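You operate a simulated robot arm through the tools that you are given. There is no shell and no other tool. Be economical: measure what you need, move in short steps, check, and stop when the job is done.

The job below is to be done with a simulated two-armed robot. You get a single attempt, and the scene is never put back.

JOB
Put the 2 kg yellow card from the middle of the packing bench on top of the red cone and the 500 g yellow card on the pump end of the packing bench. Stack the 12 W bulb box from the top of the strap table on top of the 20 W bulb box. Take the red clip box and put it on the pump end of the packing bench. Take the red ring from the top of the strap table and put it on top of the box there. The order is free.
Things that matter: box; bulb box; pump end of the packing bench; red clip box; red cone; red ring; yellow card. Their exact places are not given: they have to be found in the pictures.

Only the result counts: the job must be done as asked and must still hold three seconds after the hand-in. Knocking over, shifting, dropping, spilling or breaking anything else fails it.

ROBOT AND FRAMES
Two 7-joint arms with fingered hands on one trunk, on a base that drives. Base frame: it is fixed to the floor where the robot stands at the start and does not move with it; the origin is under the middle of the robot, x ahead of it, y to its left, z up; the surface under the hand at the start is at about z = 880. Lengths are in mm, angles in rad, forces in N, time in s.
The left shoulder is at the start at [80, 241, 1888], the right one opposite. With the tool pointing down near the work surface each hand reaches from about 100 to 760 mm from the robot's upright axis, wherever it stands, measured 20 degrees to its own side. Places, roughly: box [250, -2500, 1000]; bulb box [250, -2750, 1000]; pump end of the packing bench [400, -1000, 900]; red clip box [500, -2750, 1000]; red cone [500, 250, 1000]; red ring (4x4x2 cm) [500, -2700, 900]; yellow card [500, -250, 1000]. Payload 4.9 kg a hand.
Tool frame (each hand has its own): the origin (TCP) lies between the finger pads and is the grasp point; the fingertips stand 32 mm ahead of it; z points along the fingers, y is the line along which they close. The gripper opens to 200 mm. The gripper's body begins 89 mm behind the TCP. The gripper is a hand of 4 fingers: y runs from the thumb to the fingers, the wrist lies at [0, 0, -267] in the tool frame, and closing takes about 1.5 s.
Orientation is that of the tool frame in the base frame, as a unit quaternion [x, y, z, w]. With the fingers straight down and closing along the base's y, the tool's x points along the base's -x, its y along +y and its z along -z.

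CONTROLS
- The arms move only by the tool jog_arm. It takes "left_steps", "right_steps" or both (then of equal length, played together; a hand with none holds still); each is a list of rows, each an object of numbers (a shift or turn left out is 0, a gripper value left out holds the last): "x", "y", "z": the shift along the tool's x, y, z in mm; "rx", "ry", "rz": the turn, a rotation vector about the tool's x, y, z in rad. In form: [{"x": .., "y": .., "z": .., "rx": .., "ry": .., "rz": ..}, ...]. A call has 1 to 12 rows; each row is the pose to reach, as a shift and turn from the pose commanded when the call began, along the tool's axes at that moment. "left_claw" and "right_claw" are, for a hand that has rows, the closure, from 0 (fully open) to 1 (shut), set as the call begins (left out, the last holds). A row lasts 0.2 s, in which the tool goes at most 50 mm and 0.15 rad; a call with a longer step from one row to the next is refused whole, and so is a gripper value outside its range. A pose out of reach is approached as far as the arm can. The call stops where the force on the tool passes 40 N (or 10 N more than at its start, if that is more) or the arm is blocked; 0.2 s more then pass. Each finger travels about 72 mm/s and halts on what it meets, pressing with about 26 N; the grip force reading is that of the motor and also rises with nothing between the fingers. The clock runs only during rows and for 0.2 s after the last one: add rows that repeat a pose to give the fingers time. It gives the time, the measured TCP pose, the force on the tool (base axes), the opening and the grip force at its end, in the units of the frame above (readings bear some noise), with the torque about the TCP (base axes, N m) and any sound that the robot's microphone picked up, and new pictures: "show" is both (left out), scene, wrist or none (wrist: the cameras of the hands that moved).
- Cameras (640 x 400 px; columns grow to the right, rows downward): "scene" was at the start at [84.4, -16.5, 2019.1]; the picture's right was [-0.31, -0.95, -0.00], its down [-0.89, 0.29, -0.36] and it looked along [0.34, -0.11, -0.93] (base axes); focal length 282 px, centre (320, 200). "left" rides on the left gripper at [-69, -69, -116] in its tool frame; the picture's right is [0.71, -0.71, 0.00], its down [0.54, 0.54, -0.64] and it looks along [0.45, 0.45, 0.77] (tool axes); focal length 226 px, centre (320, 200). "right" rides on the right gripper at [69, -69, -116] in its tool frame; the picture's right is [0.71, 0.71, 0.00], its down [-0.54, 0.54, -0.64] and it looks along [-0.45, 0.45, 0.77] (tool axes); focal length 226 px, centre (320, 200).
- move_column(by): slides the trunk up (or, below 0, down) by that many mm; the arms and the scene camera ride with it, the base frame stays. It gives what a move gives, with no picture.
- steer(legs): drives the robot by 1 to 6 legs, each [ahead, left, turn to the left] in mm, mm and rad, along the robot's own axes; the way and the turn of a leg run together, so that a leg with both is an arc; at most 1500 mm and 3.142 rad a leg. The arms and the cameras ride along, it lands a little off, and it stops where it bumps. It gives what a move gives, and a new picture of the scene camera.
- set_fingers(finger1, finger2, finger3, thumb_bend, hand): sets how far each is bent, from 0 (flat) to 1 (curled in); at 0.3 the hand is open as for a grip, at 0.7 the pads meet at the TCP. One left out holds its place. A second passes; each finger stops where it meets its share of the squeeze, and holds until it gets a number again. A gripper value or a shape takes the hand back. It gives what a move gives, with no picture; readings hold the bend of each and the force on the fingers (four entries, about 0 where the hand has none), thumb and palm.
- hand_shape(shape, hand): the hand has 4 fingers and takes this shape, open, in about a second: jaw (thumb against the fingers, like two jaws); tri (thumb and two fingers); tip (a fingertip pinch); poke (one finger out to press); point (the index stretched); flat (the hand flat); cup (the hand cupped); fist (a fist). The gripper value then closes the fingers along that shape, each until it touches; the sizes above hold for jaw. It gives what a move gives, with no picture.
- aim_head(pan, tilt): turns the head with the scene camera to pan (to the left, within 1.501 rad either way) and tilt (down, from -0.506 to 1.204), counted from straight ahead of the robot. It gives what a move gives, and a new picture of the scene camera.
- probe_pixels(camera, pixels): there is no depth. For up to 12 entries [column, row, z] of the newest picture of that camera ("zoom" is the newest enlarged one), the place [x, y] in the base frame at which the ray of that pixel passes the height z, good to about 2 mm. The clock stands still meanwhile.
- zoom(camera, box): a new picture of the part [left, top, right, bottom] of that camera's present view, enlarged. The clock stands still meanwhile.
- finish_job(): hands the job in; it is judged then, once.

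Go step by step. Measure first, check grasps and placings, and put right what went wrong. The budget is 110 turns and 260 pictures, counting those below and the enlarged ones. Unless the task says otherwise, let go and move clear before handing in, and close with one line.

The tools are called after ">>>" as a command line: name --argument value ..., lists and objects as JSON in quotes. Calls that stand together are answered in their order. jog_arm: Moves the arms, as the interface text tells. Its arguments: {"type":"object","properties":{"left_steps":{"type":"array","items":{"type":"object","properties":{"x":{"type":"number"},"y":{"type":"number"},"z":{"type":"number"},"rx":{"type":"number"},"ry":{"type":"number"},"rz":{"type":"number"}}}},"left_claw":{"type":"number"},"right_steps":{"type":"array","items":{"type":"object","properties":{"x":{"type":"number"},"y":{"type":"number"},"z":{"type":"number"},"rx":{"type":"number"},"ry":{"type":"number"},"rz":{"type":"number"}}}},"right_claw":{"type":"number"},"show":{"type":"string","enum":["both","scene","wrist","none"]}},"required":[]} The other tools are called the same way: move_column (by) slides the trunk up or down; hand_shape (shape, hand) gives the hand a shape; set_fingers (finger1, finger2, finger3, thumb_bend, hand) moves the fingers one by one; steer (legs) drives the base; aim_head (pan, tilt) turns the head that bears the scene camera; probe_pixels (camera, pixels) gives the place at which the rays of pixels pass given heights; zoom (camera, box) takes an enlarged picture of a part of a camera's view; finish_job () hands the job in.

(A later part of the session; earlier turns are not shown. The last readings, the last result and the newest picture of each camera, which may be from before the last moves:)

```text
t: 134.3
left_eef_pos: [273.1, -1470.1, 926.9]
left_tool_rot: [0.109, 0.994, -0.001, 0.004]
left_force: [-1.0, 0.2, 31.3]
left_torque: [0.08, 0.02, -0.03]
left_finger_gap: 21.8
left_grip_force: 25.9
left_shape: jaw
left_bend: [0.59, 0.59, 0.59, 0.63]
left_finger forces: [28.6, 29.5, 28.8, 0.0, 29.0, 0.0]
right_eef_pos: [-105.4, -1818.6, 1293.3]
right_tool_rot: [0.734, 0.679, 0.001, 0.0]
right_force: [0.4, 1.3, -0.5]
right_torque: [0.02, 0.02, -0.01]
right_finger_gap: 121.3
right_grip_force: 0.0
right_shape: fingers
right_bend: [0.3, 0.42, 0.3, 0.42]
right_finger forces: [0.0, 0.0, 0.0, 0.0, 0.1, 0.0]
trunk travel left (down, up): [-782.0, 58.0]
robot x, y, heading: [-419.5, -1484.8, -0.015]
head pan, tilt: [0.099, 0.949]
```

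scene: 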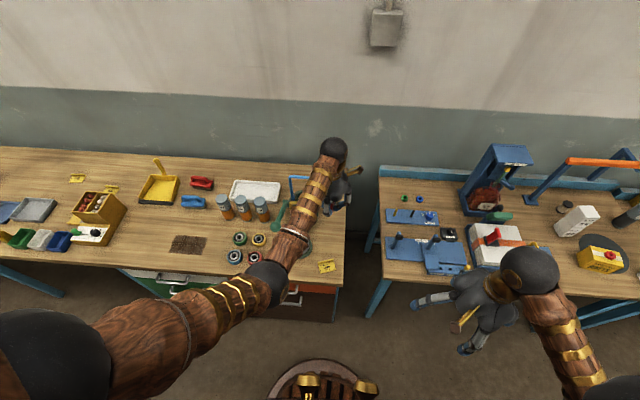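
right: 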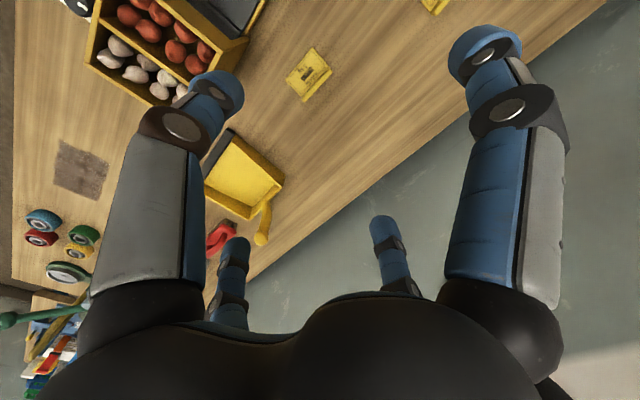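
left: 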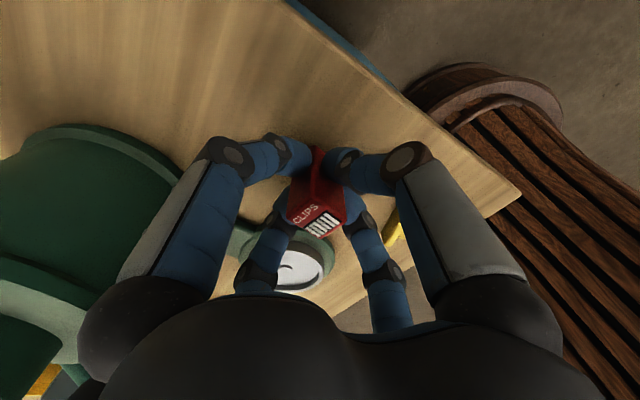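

Contact with the bench (31 N). Ease up 3 mm and open.

>>> move_column --by 3

>>> jog_arm --left_steps '[{}, {}, {}]' --left_claw 0.65 --show "wrist"

```text
t: 134.8
left_eef_pos: [271.3, -1470.4, 927.2]
left_tool_rot: [0.11, 0.994, 0.0, 0.002]
left_force: [6.4, -1.7, 17.6]
left_torque: [-0.01, -0.2, -0.04]
left_finger_gap: 22.1
left_grip_force: 26.3
left_shape: jaw
left_bend: [0.59, 0.59, 0.59, 0.63]
left_finger forces: [29.6, 28.3, 25.8, 0.0, 28.3, 0.0]
right_eef_pos: [-104.8, -1818.9, 1296.2]
right_tool_rot: [0.735, 0.678, 0.0, -0.001]
right_force: [0.2, 0.7, 0.0]
right_torque: [-0.01, 0.0, 0.02]
right_finger_gap: 121.1
right_grip_force: 0.0
right_shape: fingers
right_bend: [0.3, 0.42, 0.3, 0.42]
right_finger forces: [0.0, 0.0, 0.1, 0.1, 0.1, 0.1]
trunk travel left (down, up): [-785.0, 55.0]
robot x, y, heading: [-417.2, -1480.2, -0.015]
head pan, tilt: [0.099, 0.949]
```

```text
t: 135.6
left_eef_pos: [270.6, -1468.9, 926.4]
left_tool_rot: [0.109, 0.994, 0.0, 0.0]
left_force: [-0.3, 0.4, 0.4]
left_torque: [-0.01, 0.0, 0.02]
left_finger_gap: 69.9
left_grip_force: 0.1
left_shape: jaw
left_bend: [0.45, 0.45, 0.45, 0.44]
left_finger forces: [0.1, 0.1, 0.0, 0.0, 0.0, 0.0]
right_eef_pos: [-102.5, -1819.3, 1296.0]
right_tool_rot: [0.734, 0.679, 0.0, 0.0]
right_force: [0.1, -0.3, -0.6]
right_torque: [0.05, -0.03, -0.02]
right_finger_gap: 121.2
right_grip_force: 0.0
right_shape: fingers
right_bend: [0.3, 0.42, 0.3, 0.42]
right_finger forces: [0.0, 0.1, 0.0, 0.1, 0.0, 0.1]
trunk travel left (down, up): [-785.0, 55.0]
robot x, y, heading: [-418.6, -1489.5, -0.01]
head pan, tilt: [0.099, 0.949]
```

left: 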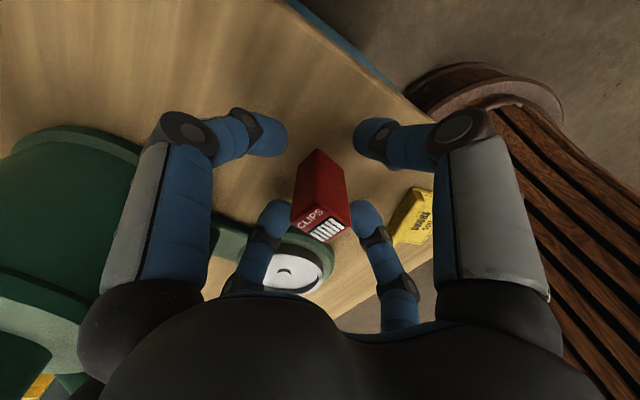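

Clip box stands free on the pump end. Lift straight up and check.

>>> jog_arm --left_steps '[{"z": -20}, {"z": -60}, {"z": -105}, {"z": -150}, {"z": -195}, {"z": -230}]' --show "both"

>>> zoom --camera "left" --box '[180, 0, 460, 200]'

```text
t: 137.0
left_eef_pos: [272.4, -1469.7, 1155.8]
left_tool_rot: [0.108, 0.994, 0.0, 0.001]
left_force: [-1.3, 0.2, -1.1]
left_torque: [-0.02, -0.02, 0.0]
left_finger_gap: 69.8
left_grip_force: 0.1
left_shape: jaw
left_bend: [0.45, 0.45, 0.45, 0.44]
left_finger forces: [0.1, 0.0, 0.0, 0.0, 0.0, 0.0]
right_eef_pos: [-102.7, -1817.9, 1295.7]
right_tool_rot: [0.734, 0.679, 0.0, -0.001]
right_force: [-0.1, 0.4, 0.2]
right_torque: [-0.01, -0.01, 0.02]
right_finger_gap: 121.0
right_grip_force: 0.0
right_shape: fingers
right_bend: [0.3, 0.42, 0.3, 0.42]
right_finger forces: [0.0, 0.0, 0.1, 0.0, 0.0, 0.1]
trunk travel left (down, up): [-785.0, 55.0]
robot x, y, heading: [-414.2, -1484.7, -0.015]
head pan, tilt: [0.099, 0.949]
```

scene: 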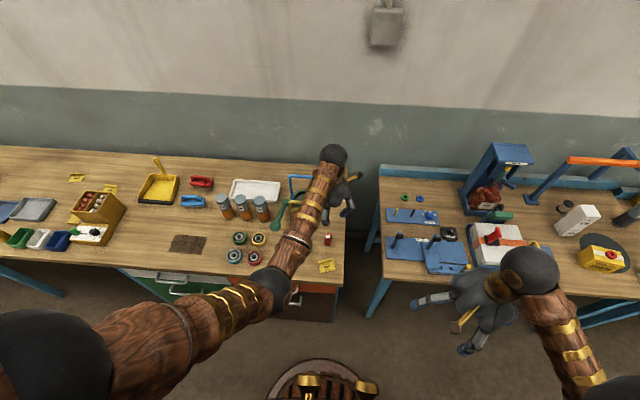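
left: 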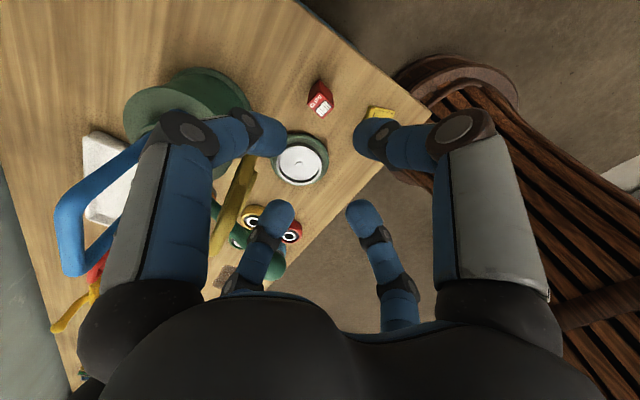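

```text
2.00 times, centred on (320, 100) of left
```

zoom: 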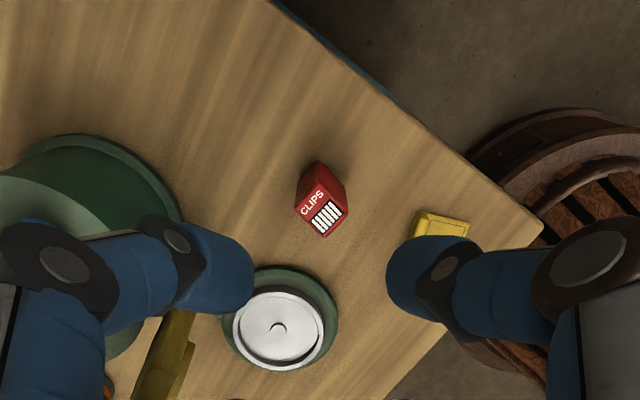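

Clip box and 500 g card are placed well. Raise the trunk and hand, then drive to y≈-400 and ahead for the 2 kg card.

>>> move_column --by 14

>>> jog_arm --left_steps '[{"z": -30}, {"z": -55}]' --show "none"

>>> steer --legs '[[0, 1100, 0.013], [220, 0, 0]]'

```text
t: 137.6
left_eef_pos: [272.0, -1468.8, 1168.9]
left_tool_rot: [0.109, 0.994, 0.0, 0.0]
left_force: [0.3, -0.4, -0.5]
left_torque: [0.01, -0.01, -0.01]
left_finger_gap: 69.8
left_grip_force: 0.0
left_shape: jaw
left_bend: [0.45, 0.45, 0.45, 0.44]
left_finger forces: [0.0, 0.0, 0.0, 0.0, 0.1, 0.0]
right_eef_pos: [-103.3, -1818.1, 1311.0]
right_tool_rot: [0.734, 0.679, 0.0, -0.001]
right_force: [-0.4, 0.3, -1.2]
right_torque: [-0.05, -0.02, -0.01]
right_finger_gap: 121.2
right_grip_force: 0.1
right_shape: fingers
right_bend: [0.3, 0.42, 0.3, 0.42]
right_finger forces: [0.0, 0.0, 0.0, 0.0, 0.0, 0.1]
trunk travel left (down, up): [-799.0, 41.0]
robot x, y, heading: [-415.4, -1486.7, -0.01]
head pan, tilt: [0.099, 0.949]
```

```text
t: 138.2
left_eef_pos: [270.2, -1469.0, 1223.1]
left_tool_rot: [0.109, 0.994, 0.0, 0.001]
left_force: [-0.5, -1.3, 0.3]
left_torque: [-0.03, -0.03, 0.03]
left_finger_gap: 69.7
left_grip_force: 0.0
left_shape: jaw
left_bend: [0.45, 0.45, 0.45, 0.44]
left_finger forces: [0.0, 0.1, 0.1, 0.0, 0.1, 0.0]
right_eef_pos: [-103.4, -1817.7, 1309.8]
right_tool_rot: [0.734, 0.679, 0.0, -0.001]
right_force: [-0.5, 0.6, -0.2]
right_torque: [0.0, -0.01, 0.02]
right_finger_gap: 121.2
right_grip_force: 0.2
right_shape: fingers
right_bend: [0.3, 0.42, 0.3, 0.42]
right_finger forces: [0.0, 0.0, 0.0, 0.0, 0.1, 0.1]
trunk travel left (down, up): [-799.0, 41.0]
robot x, y, heading: [-417.7, -1486.9, -0.015]
head pan, tilt: [0.099, 0.949]
```

```text
t: 145.2
left_eef_pos: [494.6, -354.7, 1225.4]
left_tool_rot: [0.102, 0.995, -0.001, 0.002]
left_force: [-0.4, 0.5, -0.1]
left_torque: [-0.01, -0.09, 0.01]
left_finger_gap: 69.7
left_grip_force: 0.0
left_shape: jaw
left_bend: [0.45, 0.45, 0.45, 0.44]
left_finger forces: [0.1, 0.0, 0.0, 0.1, 0.0, 0.0]
right_eef_pos: [124.1, -708.7, 1310.9]
right_tool_rot: [0.73, 0.683, 0.001, 0.0]
right_force: [-0.4, 0.2, 0.3]
right_torque: [0.03, -0.06, 0.02]
right_finger_gap: 121.0
right_grip_force: 0.1
right_shape: fingers
right_bend: [0.3, 0.42, 0.3, 0.42]
right_finger forces: [0.0, 0.1, 0.0, 0.1, 0.0, 0.1]
trunk travel left (down, up): [-799.0, 41.0]
robot x, y, heading: [-188.1, -379.2, -0.002]
head pan, tilt: [0.099, 0.949]
```

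scene: 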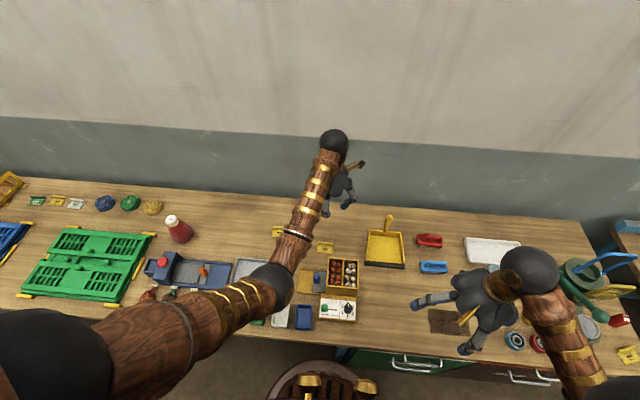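

Left hand is near the card already. Set "tip" shape, tuck digits 1/3 to 0.3, rotate by 1.435 rad and look.

>>> hand_shape --hand "left" --shape "tip"

>>> set_fingers --hand "left" --finger1 0.3 --finger2 0.42 --finger3 0.3 --thumb_bend 0.41

>>> jog_arm --left_steps '[{"rz": 0.145, "z": 15}, {"rz": 0.29, "z": 30}, {"rz": 0.435, "z": 50}, {"rz": 0.58, "z": 70}, {"rz": 0.725, "z": 90}, {"rz": 0.87, "z": 110}, {"rz": 1.015, "z": 130}, {"rz": 1.16, "z": 150}, {"rz": 1.3, "z": 170}, {"rz": 1.435, "z": 190}, {"rz": 1.435, "z": 190}]' --show "wrist"

>>> zoom --camera "left" --box '[200, 0, 460, 200]'

```text
t: 146.1
left_eef_pos: [499.4, -354.0, 1221.8]
left_tool_rot: [0.102, 0.995, 0.0, 0.0]
left_force: [-0.3, 0.3, 0.1]
left_torque: [0.01, 0.01, 0.01]
left_finger_gap: 200.0
left_grip_force: 0.0
left_shape: tip
left_bend: [0.16, 0.3, 0.16, 0.3]
left_finger forces: [0.0, 0.0, 0.1, 0.1, 0.0, 0.1]
right_eef_pos: [131.0, -708.4, 1310.5]
right_tool_rot: [0.73, 0.684, 0.0, -0.001]
right_force: [0.1, 0.0, -0.2]
right_torque: [0.02, 0.0, 0.02]
right_finger_gap: 121.1
right_grip_force: 0.0
right_shape: fingers
right_bend: [0.3, 0.42, 0.3, 0.42]
right_finger forces: [0.0, 0.0, 0.0, 0.1, 0.0, 0.0]
trunk travel left (down, up): [-799.0, 41.0]
robot x, y, heading: [-191.2, -378.4, 0.003]
head pan, tilt: [0.099, 0.949]
```

```text
t: 147.1
left_eef_pos: [499.3, -354.0, 1222.5]
left_tool_rot: [0.102, 0.995, 0.0, 0.001]
left_force: [-0.9, 0.2, -0.3]
left_torque: [0.02, 0.03, -0.01]
left_finger_gap: 123.1
left_grip_force: 0.0
left_shape: fingers
left_bend: [0.3, 0.42, 0.3, 0.41]
left_finger forces: [0.0, 0.1, 0.0, 0.0, 0.1, 0.0]
right_eef_pos: [128.4, -706.3, 1309.7]
right_tool_rot: [0.73, 0.684, 0.0, -0.002]
right_force: [1.2, -0.6, 1.4]
right_torque: [0.0, 0.0, -0.01]
right_finger_gap: 121.1
right_grip_force: 0.1
right_shape: fingers
right_bend: [0.3, 0.42, 0.3, 0.42]
right_finger forces: [0.0, 0.0, 0.0, 0.0, 0.0, 0.0]
trunk travel left (down, up): [-799.0, 41.0]
robot x, y, heading: [-194.6, -376.4, -0.0]
head pan, tilt: [0.099, 0.949]
```

```text
t: 149.5
left_eef_pos: [500.8, -350.9, 1033.7]
left_tool_rot: [0.732, 0.681, 0.0, 0.0]
left_force: [-0.2, 0.3, 0.0]
left_torque: [-0.02, 0.01, 0.01]
left_finger_gap: 123.2
left_grip_force: 0.1
left_shape: fingers
left_bend: [0.3, 0.42, 0.3, 0.41]
left_finger forces: [0.0, 0.0, 0.0, 0.0, 0.0, 0.1]
right_eef_pos: [129.4, -707.7, 1310.0]
right_tool_rot: [0.73, 0.683, -0.001, -0.003]
right_force: [-0.1, 0.2, 0.4]
right_torque: [0.01, 0.01, 0.0]
right_finger_gap: 121.2
right_grip_force: 0.0
right_shape: fingers
right_bend: [0.3, 0.42, 0.3, 0.42]
right_finger forces: [0.1, 0.0, 0.0, 0.0, 0.1, 0.0]
trunk travel left (down, up): [-799.0, 41.0]
robot x, y, heading: [-189.7, -378.8, 0.004]
head pan, tilt: [0.099, 0.949]
```

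left: 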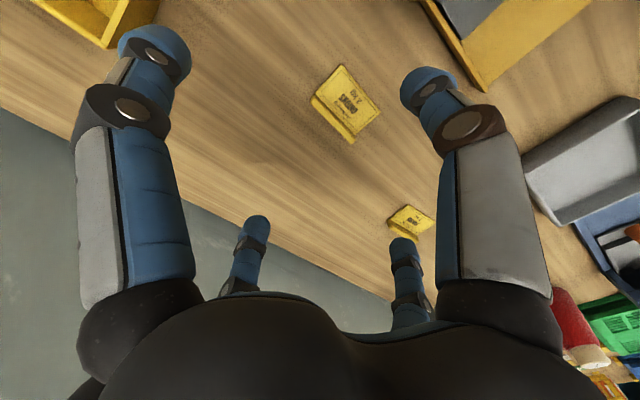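

```text
2.00 times, centred on (330, 100) of left
```

zoom: 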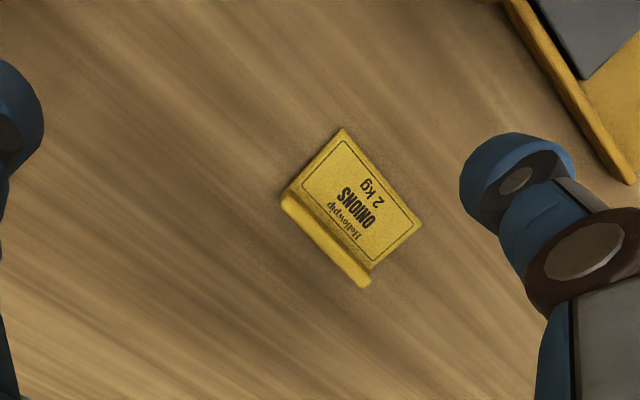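

>>> probe_pixels --camera "zoom" --pixels '[[287, 195, 895], [368, 275, 895], [285, 207, 882], [363, 285, 882], [343, 129, 884], [420, 222, 884]]'

```text
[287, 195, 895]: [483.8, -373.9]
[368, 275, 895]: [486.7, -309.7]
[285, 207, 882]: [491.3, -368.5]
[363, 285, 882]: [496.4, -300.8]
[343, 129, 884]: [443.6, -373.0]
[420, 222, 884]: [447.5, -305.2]
```

Ridge centre ≈ (489,-338). Narrow the pinch to 0.47 and descend to z≈919.

>>> set_fingers --hand "left" --finger2 0.47 --thumb_bend 0.47

>>> jog_arm --left_steps '[{"x": 12, "y": -12.4, "z": 20}, {"x": 12, "y": -12.4, "z": 60}, {"x": 12, "y": -12.4, "z": 95}, {"x": 12, "y": -12.4, "z": 110}, {"x": 12, "y": -12.4, "z": 115}, {"x": 12, "y": -12.4, "z": 115}]' --show "wrist"

>>> zoom --camera "left" --box '[220, 60, 440, 260]'

```text
t: 150.5
left_eef_pos: [498.4, -352.5, 1034.1]
left_tool_rot: [0.732, 0.681, 0.0, 0.001]
left_force: [-0.8, -0.2, -0.2]
left_torque: [0.02, 0.0, -0.01]
left_finger_gap: 114.8
left_grip_force: 0.2
left_shape: fingers
left_bend: [0.3, 0.47, 0.3, 0.47]
left_finger forces: [0.0, 0.1, 0.0, 0.0, 0.0, 0.0]
right_eef_pos: [130.7, -707.8, 1309.8]
right_tool_rot: [0.731, 0.683, 0.0, -0.001]
right_force: [-0.3, -0.2, 0.6]
right_torque: [0.05, 0.01, 0.01]
right_finger_gap: 121.3
right_grip_force: 0.1
right_shape: fingers
right_bend: [0.3, 0.42, 0.3, 0.42]
right_finger forces: [0.0, 0.0, 0.0, 0.1, 0.0, 0.1]
trunk travel left (down, up): [-799.0, 41.0]
robot x, y, heading: [-189.3, -377.3, -0.003]
head pan, tilt: [0.099, 0.949]
```

```text
t: 151.9
left_eef_pos: [485.7, -341.4, 922.2]
left_tool_rot: [0.731, 0.682, 0.001, 0.002]
left_force: [1.4, -2.8, 12.3]
left_torque: [-0.04, 0.84, 0.15]
left_finger_gap: 113.6
left_grip_force: 6.3
left_shape: fingers
left_bend: [0.3, 0.47, 0.3, 0.47]
left_finger forces: [0.1, 0.1, 0.0, 0.1, 12.5, 0.0]
left hand out of reach, approached as far as the arm can: row 5, 6
right_eef_pos: [126.8, -708.4, 1310.9]
right_tool_rot: [0.73, 0.684, 0.001, -0.002]
right_force: [-0.1, 0.4, -0.1]
right_torque: [0.01, 0.0, -0.03]
right_finger_gap: 121.0
right_grip_force: 0.0
right_shape: fingers
right_bend: [0.3, 0.42, 0.3, 0.42]
right_finger forces: [0.0, 0.0, 0.0, 0.0, 0.1, 0.0]
trunk travel left (down, up): [-799.0, 41.0]
robot x, y, heading: [-192.5, -377.4, -0.005]
head pan, tilt: [0.099, 0.949]
```

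left: 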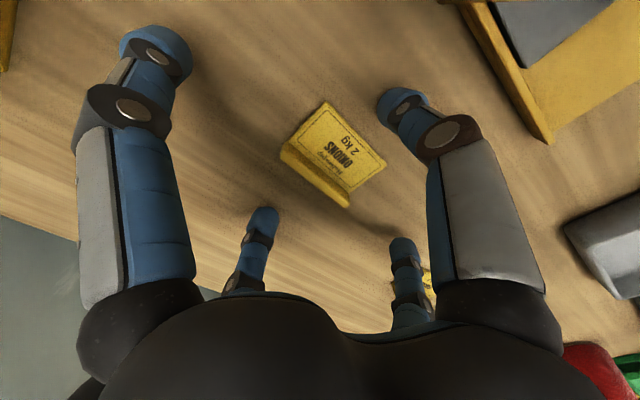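

```text
2.00 times, centred on (330, 160) of left
```

zoom: 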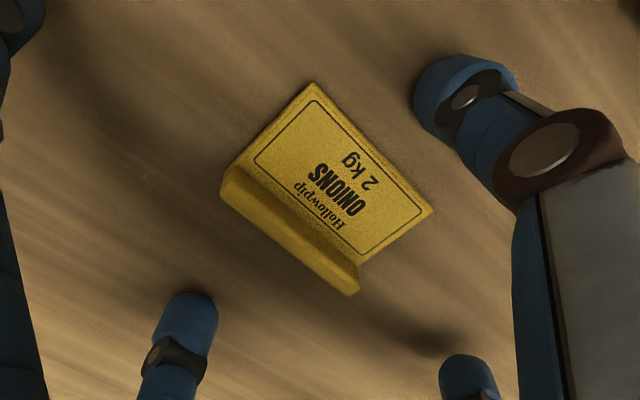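

The thumb touches the bench (12 N) since set_fingers keeps digits straighter, and the arm is at its reach limit. Raise, move the robot 50 mm ahead, and use the tip shape's own closing.

>>> jog_arm --left_steps '[{"z": -20}, {"z": -60}, {"z": -90}]' --show "none"

>>> steer --legs '[[50, 0, 0]]'

>>> hand_shape --hand "left" --shape "tip"

>>> jog_arm --left_steps '[{}, {}, {}, {}]' --left_claw 0.62 --show "wrist"

```text
t: 152.7
left_eef_pos: [523.3, -352.3, 971.7]
left_tool_rot: [0.732, 0.682, 0.0, -0.001]
left_force: [0.2, -1.1, -0.1]
left_torque: [-0.03, -0.03, 0.02]
left_finger_gap: 114.0
left_grip_force: 0.0
left_shape: fingers
left_bend: [0.3, 0.47, 0.3, 0.47]
left_finger forces: [0.0, 0.0, 0.1, 0.0, 0.0, 0.1]
left hand out of reach, approached as far as the arm can: row 1, 2, 3
right_eef_pos: [129.9, -707.6, 1310.5]
right_tool_rot: [0.73, 0.683, -0.001, -0.001]
right_force: [0.4, 0.3, -0.2]
right_torque: [-0.01, -0.02, 0.0]
right_finger_gap: 121.0
right_grip_force: 0.1
right_shape: fingers
right_bend: [0.3, 0.42, 0.3, 0.42]
right_finger forces: [0.0, 0.1, 0.1, 0.0, 0.0, 0.0]
trunk travel left (down, up): [-799.0, 41.0]
robot x, y, heading: [-189.8, -382.8, 0.002]
head pan, tilt: [0.099, 0.949]
```

```text
t: 153.6
left_eef_pos: [555.6, -272.7, 973.0]
left_tool_rot: [0.706, 0.708, 0.0, 0.0]
left_force: [0.7, -0.5, -1.0]
left_torque: [0.08, 0.05, 0.02]
left_finger_gap: 114.1
left_grip_force: 0.1
left_shape: fingers
left_bend: [0.3, 0.47, 0.3, 0.47]
left_finger forces: [0.0, 0.1, 0.1, 0.0, 0.0, 0.1]
right_eef_pos: [187.4, -653.3, 1310.2]
right_tool_rot: [0.705, 0.709, 0.001, -0.001]
right_force: [-1.5, 0.2, 0.9]
right_torque: [0.07, -0.07, 0.02]
right_finger_gap: 121.1
right_grip_force: 0.1
right_shape: fingers
right_bend: [0.3, 0.42, 0.3, 0.42]
right_finger forces: [0.0, 0.0, 0.1, 0.0, 0.0, 0.1]
trunk travel left (down, up): [-799.0, 41.0]
robot x, y, heading: [-151.9, -347.5, 0.072]
head pan, tilt: [0.099, 0.949]
```

scene: 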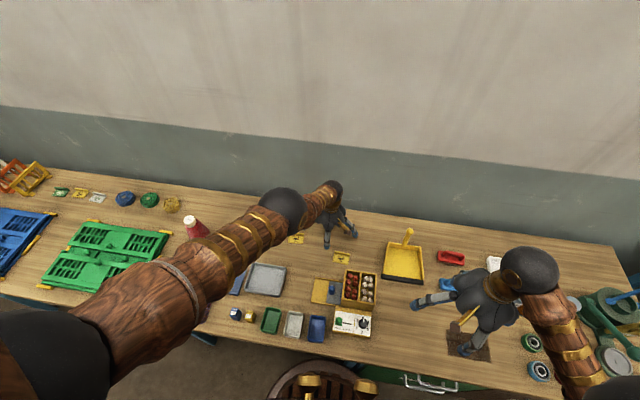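

```text
t: 154.5
left_eef_pos: [555.4, -263.4, 969.0]
left_tool_rot: [0.705, 0.709, -0.001, -0.002]
left_force: [-0.1, 1.8, 0.1]
left_torque: [-0.06, 0.03, -0.01]
left_finger_gap: 200.1
left_grip_force: 0.0
left_shape: tip
left_bend: [0.16, 0.3, 0.16, 0.3]
left_finger forces: [0.1, 0.0, 0.0, 0.0, 0.0, 0.1]
right_eef_pos: [190.7, -645.8, 1309.5]
right_tool_rot: [0.703, 0.711, -0.002, -0.002]
right_force: [0.7, 0.2, -0.4]
right_torque: [-0.05, 0.04, -0.03]
right_finger_gap: 120.9
right_grip_force: 0.0
right_shape: fingers
right_bend: [0.3, 0.42, 0.3, 0.42]
right_finger forces: [0.1, 0.1, 0.0, 0.0, 0.1, 0.1]
trunk travel left (down, up): [-799.0, 41.0]
robot x, y, heading: [-157.2, -345.2, 0.073]
head pan, tilt: [0.099, 0.949]
```

```text
t: 155.5
left_eef_pos: [552.8, -264.0, 972.1]
left_tool_rot: [0.704, 0.71, 0.0, 0.0]
left_force: [0.0, -0.1, 0.2]
left_torque: [-0.03, -0.04, 0.04]
left_finger_gap: 76.0
left_grip_force: 0.1
left_shape: tip
left_bend: [0.16, 0.43, 0.16, 0.42]
left_finger forces: [0.0, 0.1, 0.0, 0.0, 0.0, 0.0]
right_eef_pos: [184.5, -645.6, 1310.3]
right_tool_rot: [0.703, 0.711, 0.0, -0.002]
right_force: [0.3, -0.5, 0.9]
right_torque: [0.01, -0.01, 0.01]
right_finger_gap: 121.2
right_grip_force: 0.0
right_shape: fingers
right_bend: [0.3, 0.42, 0.3, 0.42]
right_finger forces: [0.1, 0.0, 0.1, 0.1, 0.1, 0.0]
trunk travel left (down, up): [-799.0, 41.0]
robot x, y, heading: [-155.0, -343.4, 0.08]
head pan, tilt: [0.099, 0.949]
```

left: 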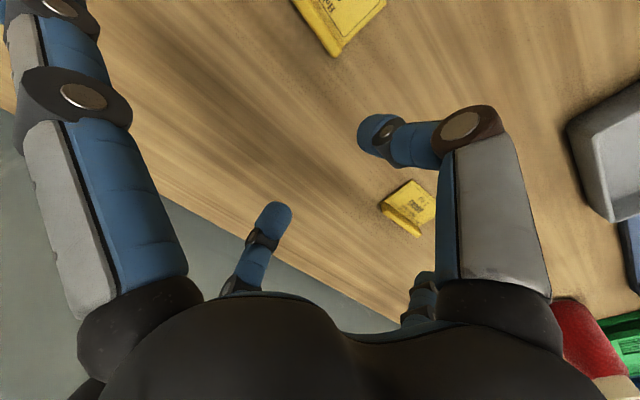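

The base corner bumped and turned 0.08 rad. The cards are untouched; I'll retract and raise the hand, back off, straighten, and enter the free bay at y≈-150.

>>> jog_arm --left_steps '[{"y": -20, "z": -40}, {"y": -55, "z": -70}, {"y": -90, "z": -105}, {"y": -125, "z": -140}, {"y": -150, "z": -175}, {"y": -150, "z": -215}]' --show "none"

>>> steer --legs '[[-200, 0, 0], [0, 0, -0.08], [0, 225, 0], [345, 0, 0]]'

```text
t: 156.9
left_eef_pos: [597.4, -327.3, 1062.3]
left_tool_rot: [0.703, 0.711, -0.003, -0.007]
left_force: [-1.3, 0.5, -2.1]
left_torque: [-0.05, -0.18, 0.01]
left_finger_gap: 75.9
left_grip_force: 0.0
left_shape: tip
left_bend: [0.16, 0.44, 0.16, 0.42]
left_finger forces: [0.0, 0.1, 0.0, 0.1, 0.1, 0.0]
left hand out of reach, approached as far as the arm can: row 1, 2, 3, 4, 5, 6
right_eef_pos: [187.1, -647.1, 1309.9]
right_tool_rot: [0.703, 0.711, -0.001, -0.001]
right_force: [-0.2, 0.0, -0.8]
right_torque: [0.0, -0.01, 0.02]
right_finger_gap: 121.2
right_grip_force: 0.1
right_shape: fingers
right_bend: [0.3, 0.42, 0.3, 0.42]
right_finger forces: [0.0, 0.0, 0.0, 0.0, 0.0, 0.1]
trunk travel left (down, up): [-799.0, 41.0]
robot x, y, heading: [-154.0, -346.5, 0.075]
head pan, tilt: [0.099, 0.949]
```

```text
t: 161.9
left_eef_pos: [699.2, -185.8, 1059.0]
left_tool_rot: [0.733, 0.68, -0.007, -0.012]
left_force: [-16.8, -0.6, 5.5]
left_torque: [-0.02, -1.02, -0.16]
left_finger_gap: 70.3
left_grip_force: 0.1
left_shape: tip
left_bend: [0.16, 0.47, 0.16, 0.42]
left_finger forces: [0.0, 17.2, 0.0, 0.1, 0.1, 0.0]
right_eef_pos: [270.5, -470.3, 1312.3]
right_tool_rot: [0.731, 0.682, 0.0, -0.001]
right_force: [0.2, 0.8, 0.5]
right_torque: [-0.02, -0.01, 0.02]
right_finger_gap: 121.1
right_grip_force: 0.0
right_shape: fingers
right_bend: [0.3, 0.42, 0.3, 0.42]
right_finger forces: [0.1, 0.0, 0.1, 0.1, 0.0, 0.1]
trunk travel left (down, up): [-799.0, 41.0]
robot x, y, heading: [-41.6, -138.4, -0.01]
head pan, tilt: [0.099, 0.949]
stopped in leg 4: the force on the tool passed its limit at 51 N (the readings are from after the stop); the commanded pose is now the measured one
```

scene: 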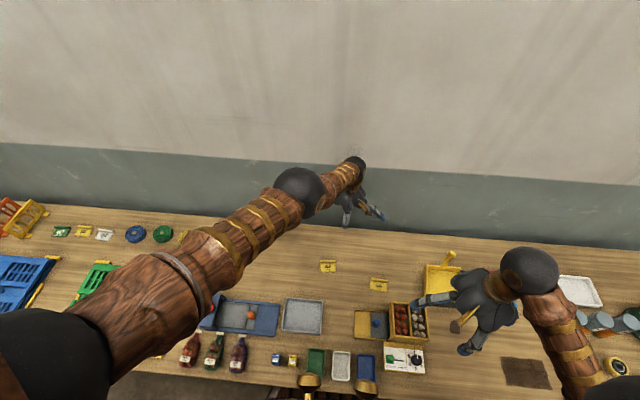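

The extended left arm met the wall (fingertip, 17 N). Back the base off 170 mm, then bring the arm into a comfortable pose.

>>> steer --legs '[[-170, 0, 0.01]]'

>>> jog_arm --left_steps '[{"y": -30, "rz": -0.1}, {"y": -70, "rz": -0.2}, {"y": -110, "rz": -0.3}, {"y": -150, "rz": -0.4}, {"y": -180, "rz": -0.5}, {"y": -200, "rz": -0.6}]' --show "scene"

```text
t: 163.4
left_eef_pos: [536.4, -178.6, 1056.5]
left_tool_rot: [0.73, 0.684, -0.007, -0.011]
left_force: [0.3, 0.3, -0.9]
left_torque: [-0.01, 0.02, 0.0]
left_finger_gap: 75.6
left_grip_force: 0.0
left_shape: tip
left_bend: [0.16, 0.44, 0.16, 0.42]
left_finger forces: [0.0, 0.0, 0.0, 0.0, 0.0, 0.0]
right_eef_pos: [108.5, -465.4, 1310.6]
right_tool_rot: [0.728, 0.685, 0.0, -0.002]
right_force: [0.4, 0.2, 0.3]
right_torque: [0.01, 0.02, -0.01]
right_finger_gap: 121.0
right_grip_force: 0.0
right_shape: fingers
right_bend: [0.3, 0.42, 0.3, 0.42]
right_finger forces: [0.0, 0.0, 0.0, 0.0, 0.0, 0.1]
trunk travel left (down, up): [-799.0, 41.0]
robot x, y, heading: [-210.8, -142.7, 0.005]
head pan, tilt: [0.099, 0.949]
```

scene: 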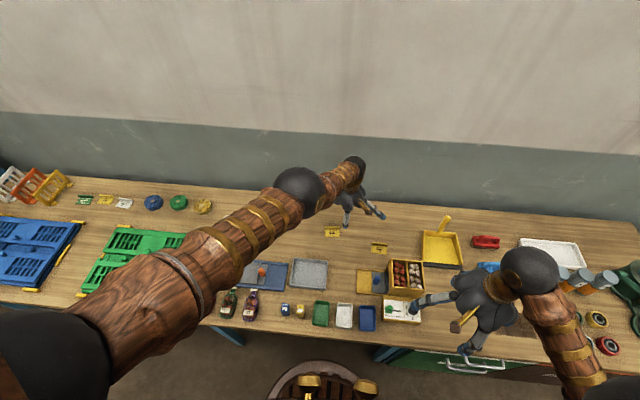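

```text
t: 164.8
left_eef_pos: [445.0, -212.5, 968.7]
left_tool_rot: [0.495, 0.869, -0.004, -0.012]
left_force: [0.4, -0.1, 0.0]
left_torque: [0.0, 0.01, -0.03]
left_finger_gap: 75.6
left_grip_force: 0.0
left_shape: tip
left_bend: [0.16, 0.44, 0.16, 0.42]
left_finger forces: [0.0, 0.0, 0.0, 0.0, 0.0, 0.0]
left hand out of reach, approached as far as the arm can: row 1, 2, 3, 4, 5, 6
right_eef_pos: [105.6, -467.6, 1309.6]
right_tool_rot: [0.729, 0.684, 0.0, -0.002]
right_force: [-0.4, 0.1, -0.1]
right_torque: [0.02, 0.02, 0.0]
right_finger_gap: 121.1
right_grip_force: 0.1
right_shape: fingers
right_bend: [0.3, 0.42, 0.3, 0.42]
right_finger forces: [0.0, 0.1, 0.0, 0.1, 0.0, 0.1]
trunk travel left (down, up): [-799.0, 41.0]
robot x, y, heading: [-216.3, -140.4, 0.001]
head pan, tilt: [0.099, 0.949]
```

scene: 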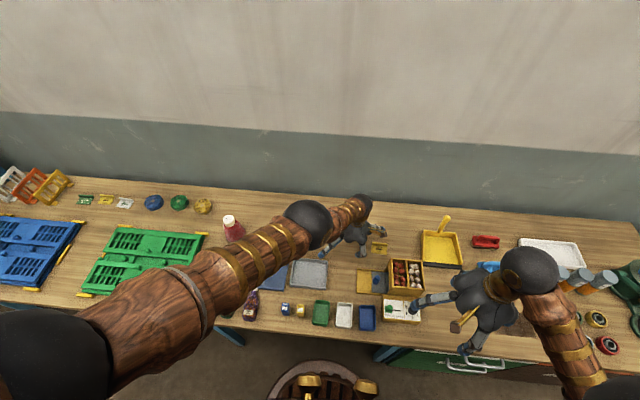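

The left arm is in an awkward elbow posture with the hand sinking to z≈969. Command it up toward its home pose (relative (586,-9), z 1238, yaw 0).

>>> jog_arm --left_steps '[{"z": -35}, {"z": -75, "rz": -0.1}, {"x": 12, "y": -4, "z": -115, "rz": -0.24}, {"x": 25, "y": -9, "z": -155, "rz": -0.38}, {"x": 40, "y": -14, "z": -195, "rz": -0.52}, {"x": 56, "y": -20, "z": -230, "rz": -0.66}, {"x": 74, "y": -26, "z": -255, "rz": -0.8}, {"x": 91, "y": -31, "z": -270, "rz": -0.92}, {"x": 91, "y": -31, "z": -270, "rz": -1.04}, {"x": 91, "y": -31, "z": -270, "rz": -1.04}]' --show "scene"

```text
t: 167.0
left_eef_pos: [558.6, -247.1, 1157.9]
left_tool_rot: [-0.003, 1.0, 0.004, -0.012]
left_force: [0.4, 1.0, 0.3]
left_torque: [-0.02, 0.03, -0.02]
left_finger_gap: 75.8
left_grip_force: 0.0
left_shape: tip
left_bend: [0.16, 0.44, 0.16, 0.42]
left_finger forces: [0.0, 0.0, 0.0, 0.0, 0.1, 0.0]
left hand out of reach, approached as far as the arm can: row 1, 2, 3, 4, 5, 6, 7, 8, 9, 10
right_eef_pos: [105.1, -466.3, 1309.8]
right_tool_rot: [0.728, 0.685, 0.0, -0.003]
right_force: [-0.1, 0.6, -0.3]
right_torque: [0.01, -0.01, 0.03]
right_finger_gap: 121.3
right_grip_force: 0.1
right_shape: fingers
right_bend: [0.3, 0.42, 0.3, 0.42]
right_finger forces: [0.1, 0.0, 0.1, 0.0, 0.1, 0.1]
trunk travel left (down, up): [-799.0, 41.0]
robot x, y, heading: [-214.6, -137.0, 0.002]
head pan, tilt: [0.099, 0.949]
```

scene: 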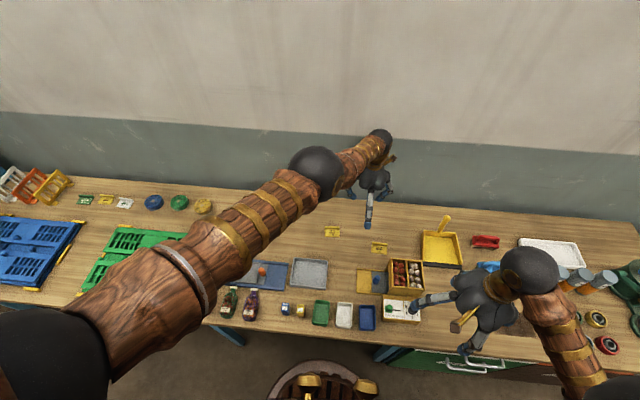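

The commanded pose is now near home, but the arm hasn't followed (elbow straight). Let it iterate with small wiggles plus a further pull-in command to the left.

>>> jog_arm --left_steps '[{"y": 40}, {"y": 80, "x": 20}, {"y": 120, "x": 40}, {"y": 160, "x": 60}, {"y": 200, "x": 80}, {"y": 240, "x": 100}, {"y": 280, "x": 120}, {"y": 280, "x": 120}, {"y": 280, "x": 120}, {"y": 280, "x": 120}]' --show "scene"

```text
t: 169.2
left_eef_pos: [589.5, 6.0, 1072.9]
left_tool_rot: [-0.003, 1.0, 0.003, -0.012]
left_force: [-0.1, -0.2, 0.6]
left_torque: [0.01, 0.0, 0.02]
left_finger_gap: 75.9
left_grip_force: 0.1
left_shape: tip
left_bend: [0.16, 0.44, 0.16, 0.42]
left_finger forces: [0.0, 0.1, 0.1, 0.0, 0.0, 0.0]
left hand out of reach, approached as far as the arm can: row 1, 2, 3, 4, 5, 6, 7, 8, 9, 10
right_eef_pos: [106.1, -466.8, 1308.8]
right_tool_rot: [0.728, 0.686, -0.001, -0.001]
right_force: [-0.5, -0.4, 0.2]
right_torque: [-0.01, -0.01, 0.02]
right_finger_gap: 121.1
right_grip_force: 0.0
right_shape: fingers
right_bend: [0.3, 0.42, 0.3, 0.42]
right_finger forces: [0.0, 0.1, 0.0, 0.0, 0.0, 0.0]
trunk travel left (down, up): [-799.0, 41.0]
robot x, y, heading: [-216.6, -137.6, 0.006]
head pan, tilt: [0.099, 0.949]
```

scene: 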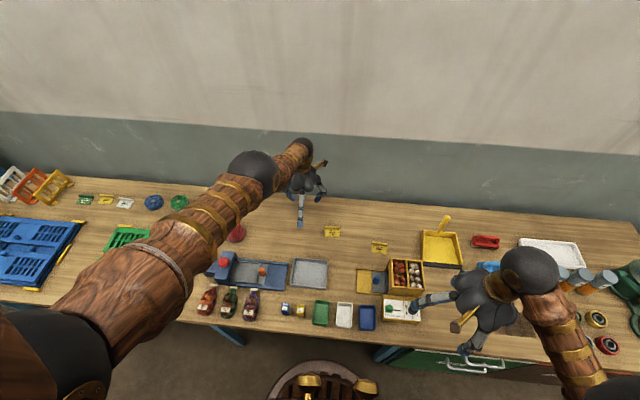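

The elbow has bent the wrong way through straight. I'll back off well clear of the bench, stretch the left arm out fully forward and high, then pull it back in so the elbow bends properly.

>>> steer --legs '[[-400, 0, 0]]'

>>> jog_arm --left_steps '[{"x": -45, "y": -5, "z": -20}, {"x": -90, "y": -10, "z": -40}, {"x": -135, "y": -15, "z": -60}, {"x": -180, "y": -20, "z": -80}, {"x": -225, "y": -25, "z": -100}, {"x": -270, "y": -30, "z": -120}, {"x": -315, "y": -35, "z": -140}, {"x": -360, "y": -40, "z": -160}, {"x": -405, "y": -45, "z": -180}, {"x": -450, "y": -50, "z": -200}, {"x": -495, "y": -55, "z": -220}, {"x": -540, "y": -60, "z": -240}]' --show "none"

>>> jog_arm --left_steps '[{"x": -50}, {"x": -100}, {"x": -100}, {"x": -50}, {}, {"x": 50}, {"x": 100}, {"x": 150}, {"x": 200}, {"x": 250}, {"x": 300}, {"x": 350}]' --show "scene"

```text
t: 171.7
left_eef_pos: [189.6, 2.8, 1070.9]
left_tool_rot: [-0.001, 1.0, 0.004, -0.013]
left_force: [0.6, -0.2, -0.5]
left_torque: [0.0, 0.05, -0.04]
left_finger_gap: 75.9
left_grip_force: 0.1
left_shape: tip
left_bend: [0.16, 0.44, 0.16, 0.42]
left_finger forces: [0.0, 0.0, 0.1, 0.0, 0.1, 0.0]
right_eef_pos: [-295.1, -468.6, 1309.4]
right_tool_rot: [0.729, 0.685, -0.002, -0.002]
right_force: [0.1, -0.5, -0.2]
right_torque: [0.02, 0.01, 0.01]
right_finger_gap: 121.1
right_grip_force: 0.0
right_shape: fingers
right_bend: [0.3, 0.42, 0.3, 0.42]
right_finger forces: [0.0, 0.0, 0.0, 0.0, 0.0, 0.0]
trunk travel left (down, up): [-799.0, 41.0]
robot x, y, heading: [-620.4, -141.4, 0.001]
head pan, tilt: [0.099, 0.949]
```

scene: 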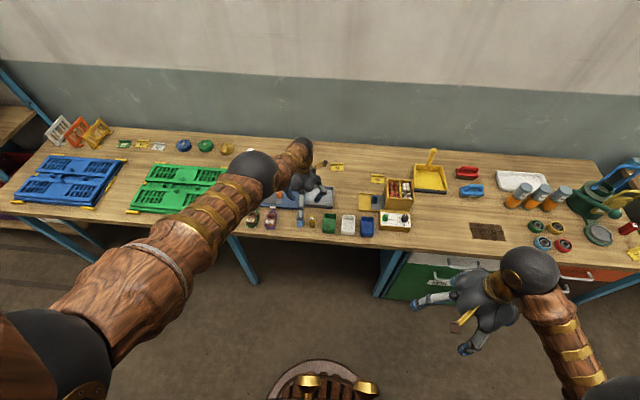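

```text
t: 174.3
left_eef_pos: [296.1, 17.8, 1334.9]
left_tool_rot: [-0.001, 1.0, 0.003, -0.013]
left_force: [-0.7, -0.1, -0.3]
left_torque: [0.02, -0.03, 0.03]
left_finger_gap: 76.0
left_grip_force: 0.1
left_shape: tip
left_bend: [0.16, 0.44, 0.16, 0.42]
left_finger forces: [0.1, 0.0, 0.0, 0.0, 0.0, 0.0]
left hand out of reach, approached as far as the arm can: row 1, 2, 3, 4, 5, 6, 7, 8, 9, 10, 11, 12
right_eef_pos: [-298.6, -469.7, 1309.4]
right_tool_rot: [0.73, 0.684, 0.0, -0.001]
right_force: [-0.5, -0.6, 0.7]
right_torque: [-0.03, -0.05, 0.0]
right_finger_gap: 121.1
right_grip_force: 0.0
right_shape: fingers
right_bend: [0.3, 0.42, 0.3, 0.42]
right_finger forces: [0.0, 0.0, 0.0, 0.0, 0.0, 0.0]
trunk travel left (down, up): [-799.0, 41.0]
robot x, y, heading: [-619.8, -142.6, -0.0]
head pan, tilt: [0.099, 0.949]
```

```text
t: 176.9
left_eef_pos: [190.5, 16.1, 1355.4]
left_tool_rot: [-0.002, 1.0, 0.004, -0.013]
left_force: [0.1, 0.2, 0.1]
left_torque: [0.01, 0.0, -0.02]
left_finger_gap: 75.9
left_grip_force: 0.1
left_shape: tip
left_bend: [0.16, 0.44, 0.16, 0.42]
left_finger forces: [0.0, 0.0, 0.0, 0.0, 0.0, 0.0]
left hand out of reach, approached as far as the arm can: row 1, 2, 3, 4, 8, 9, 10, 11, 12
right_eef_pos: [-298.0, -468.9, 1310.5]
right_tool_rot: [0.729, 0.685, 0.0, -0.003]
right_force: [0.1, 0.6, 0.3]
right_torque: [0.0, 0.02, 0.01]
right_finger_gap: 121.0
right_grip_force: 0.2
right_shape: fingers
right_bend: [0.3, 0.42, 0.3, 0.42]
right_finger forces: [0.1, 0.0, 0.0, 0.0, 0.0, 0.1]
trunk travel left (down, up): [-799.0, 41.0]
robot x, y, heading: [-620.1, -139.9, 0.002]
head pan, tilt: [0.099, 0.949]
```

scene: 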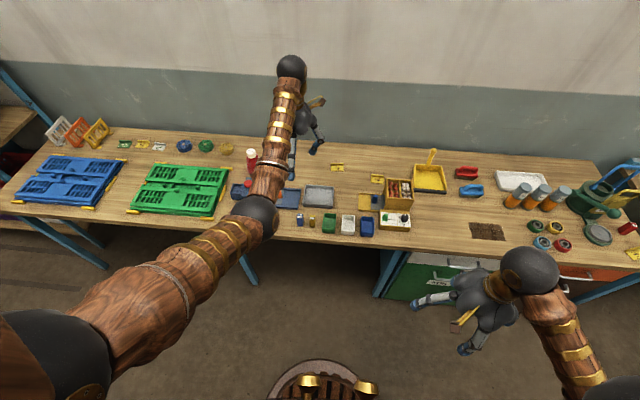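

The elbow is bent properly again. Now I tuck the left hand to the left, prepare the right hand (tip shape), drive back into the bay and bring the right hand over the 2 kg card.

>>> jog_arm --left_steps '[{"x": 25, "y": 30, "z": 23}, {"x": 51, "y": 61, "z": 46}, {"x": 77, "y": 92, "z": 69}, {"x": 103, "y": 123, "z": 92}, {"x": 129, "y": 154, "z": 115}, {"x": 155, "y": 185, "z": 138}, {"x": 181, "y": 216, "z": 161}, {"x": 207, "y": 247, "z": 184}, {"x": 233, "y": 278, "z": 207}, {"x": 258, "y": 310, "z": 229}, {"x": 258, "y": 310, "z": 229}]' --show "none"

>>> hand_shape --hand "right" --shape "tip"

>>> steer --legs '[[0, 140, 0], [600, 0, 0]]'

>>> jog_arm --right_steps '[{"x": 0.7, "y": 23, "z": 38}, {"x": 1.4, "y": 46, "z": 76}, {"x": 2.1, "y": 69, "z": 114}, {"x": 2.8, "y": 92, "z": 152}, {"x": 3.5, "y": 115, "z": 190}, {"x": 4.2, "y": 138, "z": 228}, {"x": 5, "y": 161, "z": 266}, {"x": 5.7, "y": 186, "z": 300}, {"x": 5.7, "y": 186, "z": 300}]' --right_claw 0.62 --show "wrist"

```text
t: 179.3
left_eef_pos: [-74.9, 324.5, 1127.9]
left_tool_rot: [0.0, 1.0, 0.004, -0.011]
left_force: [-0.6, 0.1, -0.1]
left_torque: [0.0, -0.03, 0.0]
left_finger_gap: 76.0
left_grip_force: 0.0
left_shape: tip
left_bend: [0.16, 0.44, 0.16, 0.42]
left_finger forces: [0.0, 0.1, 0.1, 0.0, 0.0, 0.0]
right_eef_pos: [-297.6, -468.1, 1310.4]
right_tool_rot: [0.729, 0.685, 0.0, -0.002]
right_force: [-0.3, -0.6, -0.6]
right_torque: [-0.07, 0.0, -0.02]
right_finger_gap: 120.8
right_grip_force: 0.1
right_shape: fingers
right_bend: [0.3, 0.42, 0.3, 0.42]
right_finger forces: [0.1, 0.1, 0.1, 0.0, 0.0, 0.0]
trunk travel left (down, up): [-799.0, 41.0]
robot x, y, heading: [-617.4, -141.4, 0.002]
head pan, tilt: [0.099, 0.949]
```

```text
t: 180.2
left_eef_pos: [-74.5, 321.9, 1128.5]
left_tool_rot: [-0.001, 1.0, 0.004, -0.012]
left_force: [-0.5, -0.6, 0.0]
left_torque: [-0.02, 0.04, -0.04]
left_finger_gap: 75.9
left_grip_force: 0.0
left_shape: tip
left_bend: [0.16, 0.44, 0.16, 0.42]
left_finger forces: [0.1, 0.0, 0.0, 0.0, 0.0, 0.0]
right_eef_pos: [-298.7, -468.9, 1310.1]
right_tool_rot: [0.729, 0.685, 0.001, -0.002]
right_force: [0.4, -0.8, 0.5]
right_torque: [0.0, -0.01, 0.0]
right_finger_gap: 199.5
right_grip_force: 0.2
right_shape: tip
right_bend: [0.16, 0.3, 0.16, 0.3]
right_finger forces: [0.0, 0.0, 0.0, 0.0, 0.0, 0.0]
trunk travel left (down, up): [-799.0, 41.0]
robot x, y, heading: [-617.7, -140.9, 0.007]
head pan, tilt: [0.099, 0.949]
```

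```text
t: 184.6
left_eef_pos: [529.3, 459.9, 1128.9]
left_tool_rot: [0.004, 1.0, 0.003, -0.011]
left_force: [-0.8, -0.2, -0.4]
left_torque: [0.01, -0.04, 0.04]
left_finger_gap: 76.1
left_grip_force: 0.0
left_shape: tip
left_bend: [0.16, 0.44, 0.16, 0.42]
left_finger forces: [0.1, 0.1, 0.1, 0.0, 0.0, 0.0]
right_eef_pos: [298.3, -330.8, 1310.7]
right_tool_rot: [0.732, 0.681, 0.0, -0.002]
right_force: [0.6, 0.1, -1.1]
right_torque: [0.01, 0.0, -0.02]
right_finger_gap: 199.8
right_grip_force: 0.0
right_shape: tip
right_bend: [0.16, 0.3, 0.16, 0.3]
right_finger forces: [0.0, 0.1, 0.1, 0.1, 0.0, 0.0]
trunk travel left (down, up): [-799.0, 41.0]
robot x, y, heading: [-19.1, 0.4, -0.006]
head pan, tilt: [0.099, 0.949]
```

scene: 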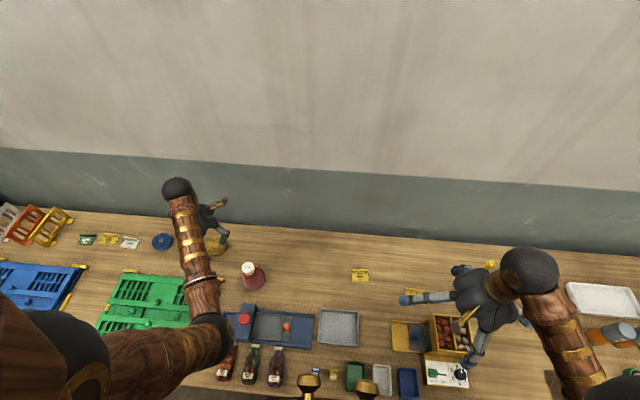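

```text
t: 186.6
left_eef_pos: [531.9, 460.0, 1128.5]
left_tool_rot: [0.003, 1.0, 0.004, -0.013]
left_force: [-0.5, -0.2, -0.4]
left_torque: [0.01, 0.0, 0.05]
left_finger_gap: 76.1
left_grip_force: 0.1
left_shape: tip
left_bend: [0.16, 0.44, 0.16, 0.42]
left_finger forces: [0.1, 0.0, 0.0, 0.1, 0.0, 0.0]
right_eef_pos: [486.6, -337.5, 1009.2]
right_tool_rot: [0.731, 0.682, 0.001, 0.0]
right_force: [0.7, -0.2, 0.2]
right_torque: [-0.01, 0.02, 0.02]
right_finger_gap: 76.3
right_grip_force: 0.0
right_shape: tip
right_bend: [0.16, 0.43, 0.16, 0.42]
right_finger forces: [0.1, 0.0, 0.0, 0.1, 0.1, 0.0]
trunk travel left (down, up): [-799.0, 41.0]
robot x, y, heading: [-16.9, -1.2, -0.004]
head pan, tilt: [0.099, 0.949]
```

right: 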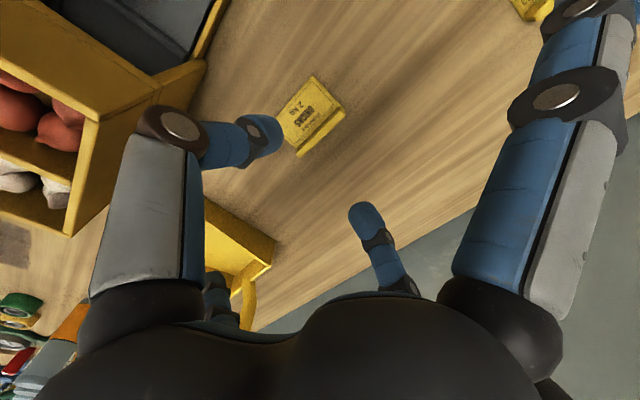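

Right hand is over the card as in the first successful grasp. Tuck digits 1/3, descend to z≈919, and re-measure the cone top at (248,268).

>>> probe_pixels --camera "scene" --pixels '[[248, 268, 1010], [248, 268, 1030], [242, 268, 1010], [254, 268, 1010], [248, 263, 1010], [248, 273, 1010]]'

>>> zoom --camera "scene" --box '[228, 250, 278, 295]'

>>> set_fingers --hand "right" --finger1 0.3 --finger3 0.3

>>> jog_arm --right_steps '[{"x": 1, "y": 2, "z": 40}, {"x": 1, "y": 2, "z": 70}, {"x": 1, "y": 2, "z": 86}, {"x": 1, "y": 2, "z": 90}, {"x": 1, "y": 2, "z": 90}]' --show "wrist"

```text
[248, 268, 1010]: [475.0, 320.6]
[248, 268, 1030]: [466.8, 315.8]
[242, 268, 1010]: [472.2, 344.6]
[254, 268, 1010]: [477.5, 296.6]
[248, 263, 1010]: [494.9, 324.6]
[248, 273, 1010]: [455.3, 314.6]
```

```text
8.89 times, centred on (253, 272) of scene
```

zoom: 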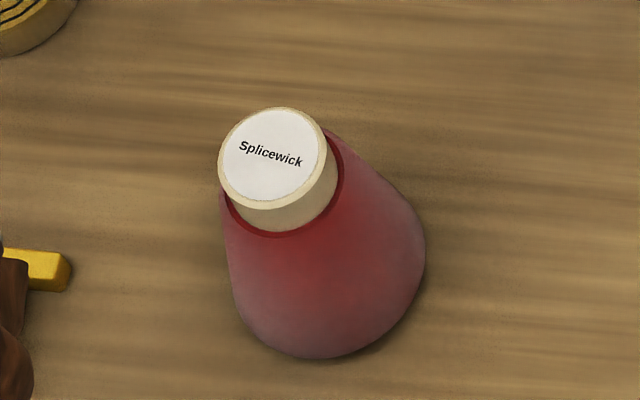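

```text
t: 187.6
left_eef_pos: [531.3, 459.8, 1127.0]
left_tool_rot: [0.002, 1.0, 0.004, -0.012]
left_force: [-0.2, 0.3, 1.1]
left_torque: [0.02, 0.0, -0.01]
left_finger_gap: 76.0
left_grip_force: 0.0
left_shape: tip
left_bend: [0.16, 0.44, 0.16, 0.42]
left_finger forces: [0.0, 0.0, 0.1, 0.0, 0.0, 0.0]
right_eef_pos: [487.1, -336.0, 1009.1]
right_tool_rot: [0.731, 0.682, 0.0, -0.002]
right_force: [-0.3, 0.5, 0.6]
right_torque: [0.01, -0.02, 0.0]
right_finger_gap: 105.1
right_grip_force: 0.0
right_shape: fingers
right_bend: [0.3, 0.43, 0.3, 0.42]
right_finger forces: [0.0, 0.0, 0.0, 0.0, 0.1, 0.1]
trunk travel left (down, up): [-799.0, 41.0]
robot x, y, heading: [-14.2, 1.0, -0.006]
head pan, tilt: [0.099, 0.949]
```

```text
t: 188.8
left_eef_pos: [532.0, 458.7, 1127.1]
left_tool_rot: [0.002, 1.0, 0.003, -0.013]
left_force: [0.2, -0.9, 0.1]
left_torque: [0.01, 0.01, 0.0]
left_finger_gap: 76.0
left_grip_force: 0.0
left_shape: tip
left_bend: [0.16, 0.44, 0.16, 0.42]
left_finger forces: [0.0, 0.0, 0.0, 0.0, 0.0, 0.0]
right_eef_pos: [489.5, -334.8, 919.6]
right_tool_rot: [0.731, 0.682, 0.0, -0.002]
right_force: [0.0, 0.1, -0.6]
right_torque: [-0.01, 0.0, -0.02]
right_finger_gap: 105.3
right_grip_force: 0.2
right_shape: fingers
right_bend: [0.3, 0.43, 0.3, 0.42]
right_finger forces: [0.0, 0.0, 0.1, 0.1, 0.1, 0.1]
trunk travel left (down, up): [-799.0, 41.0]
robot x, y, heading: [-16.9, -3.4, -0.003]
head pan, tilt: [0.099, 0.949]
```

right: 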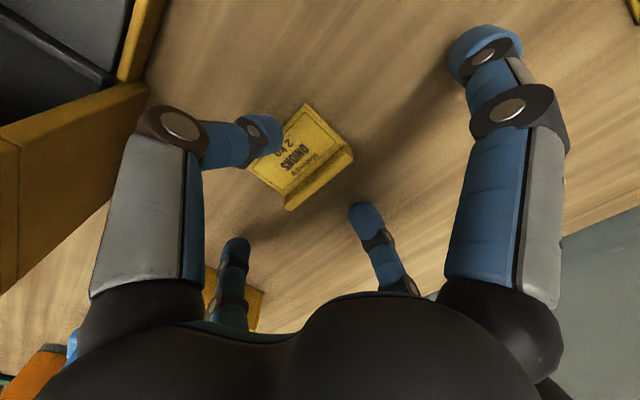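

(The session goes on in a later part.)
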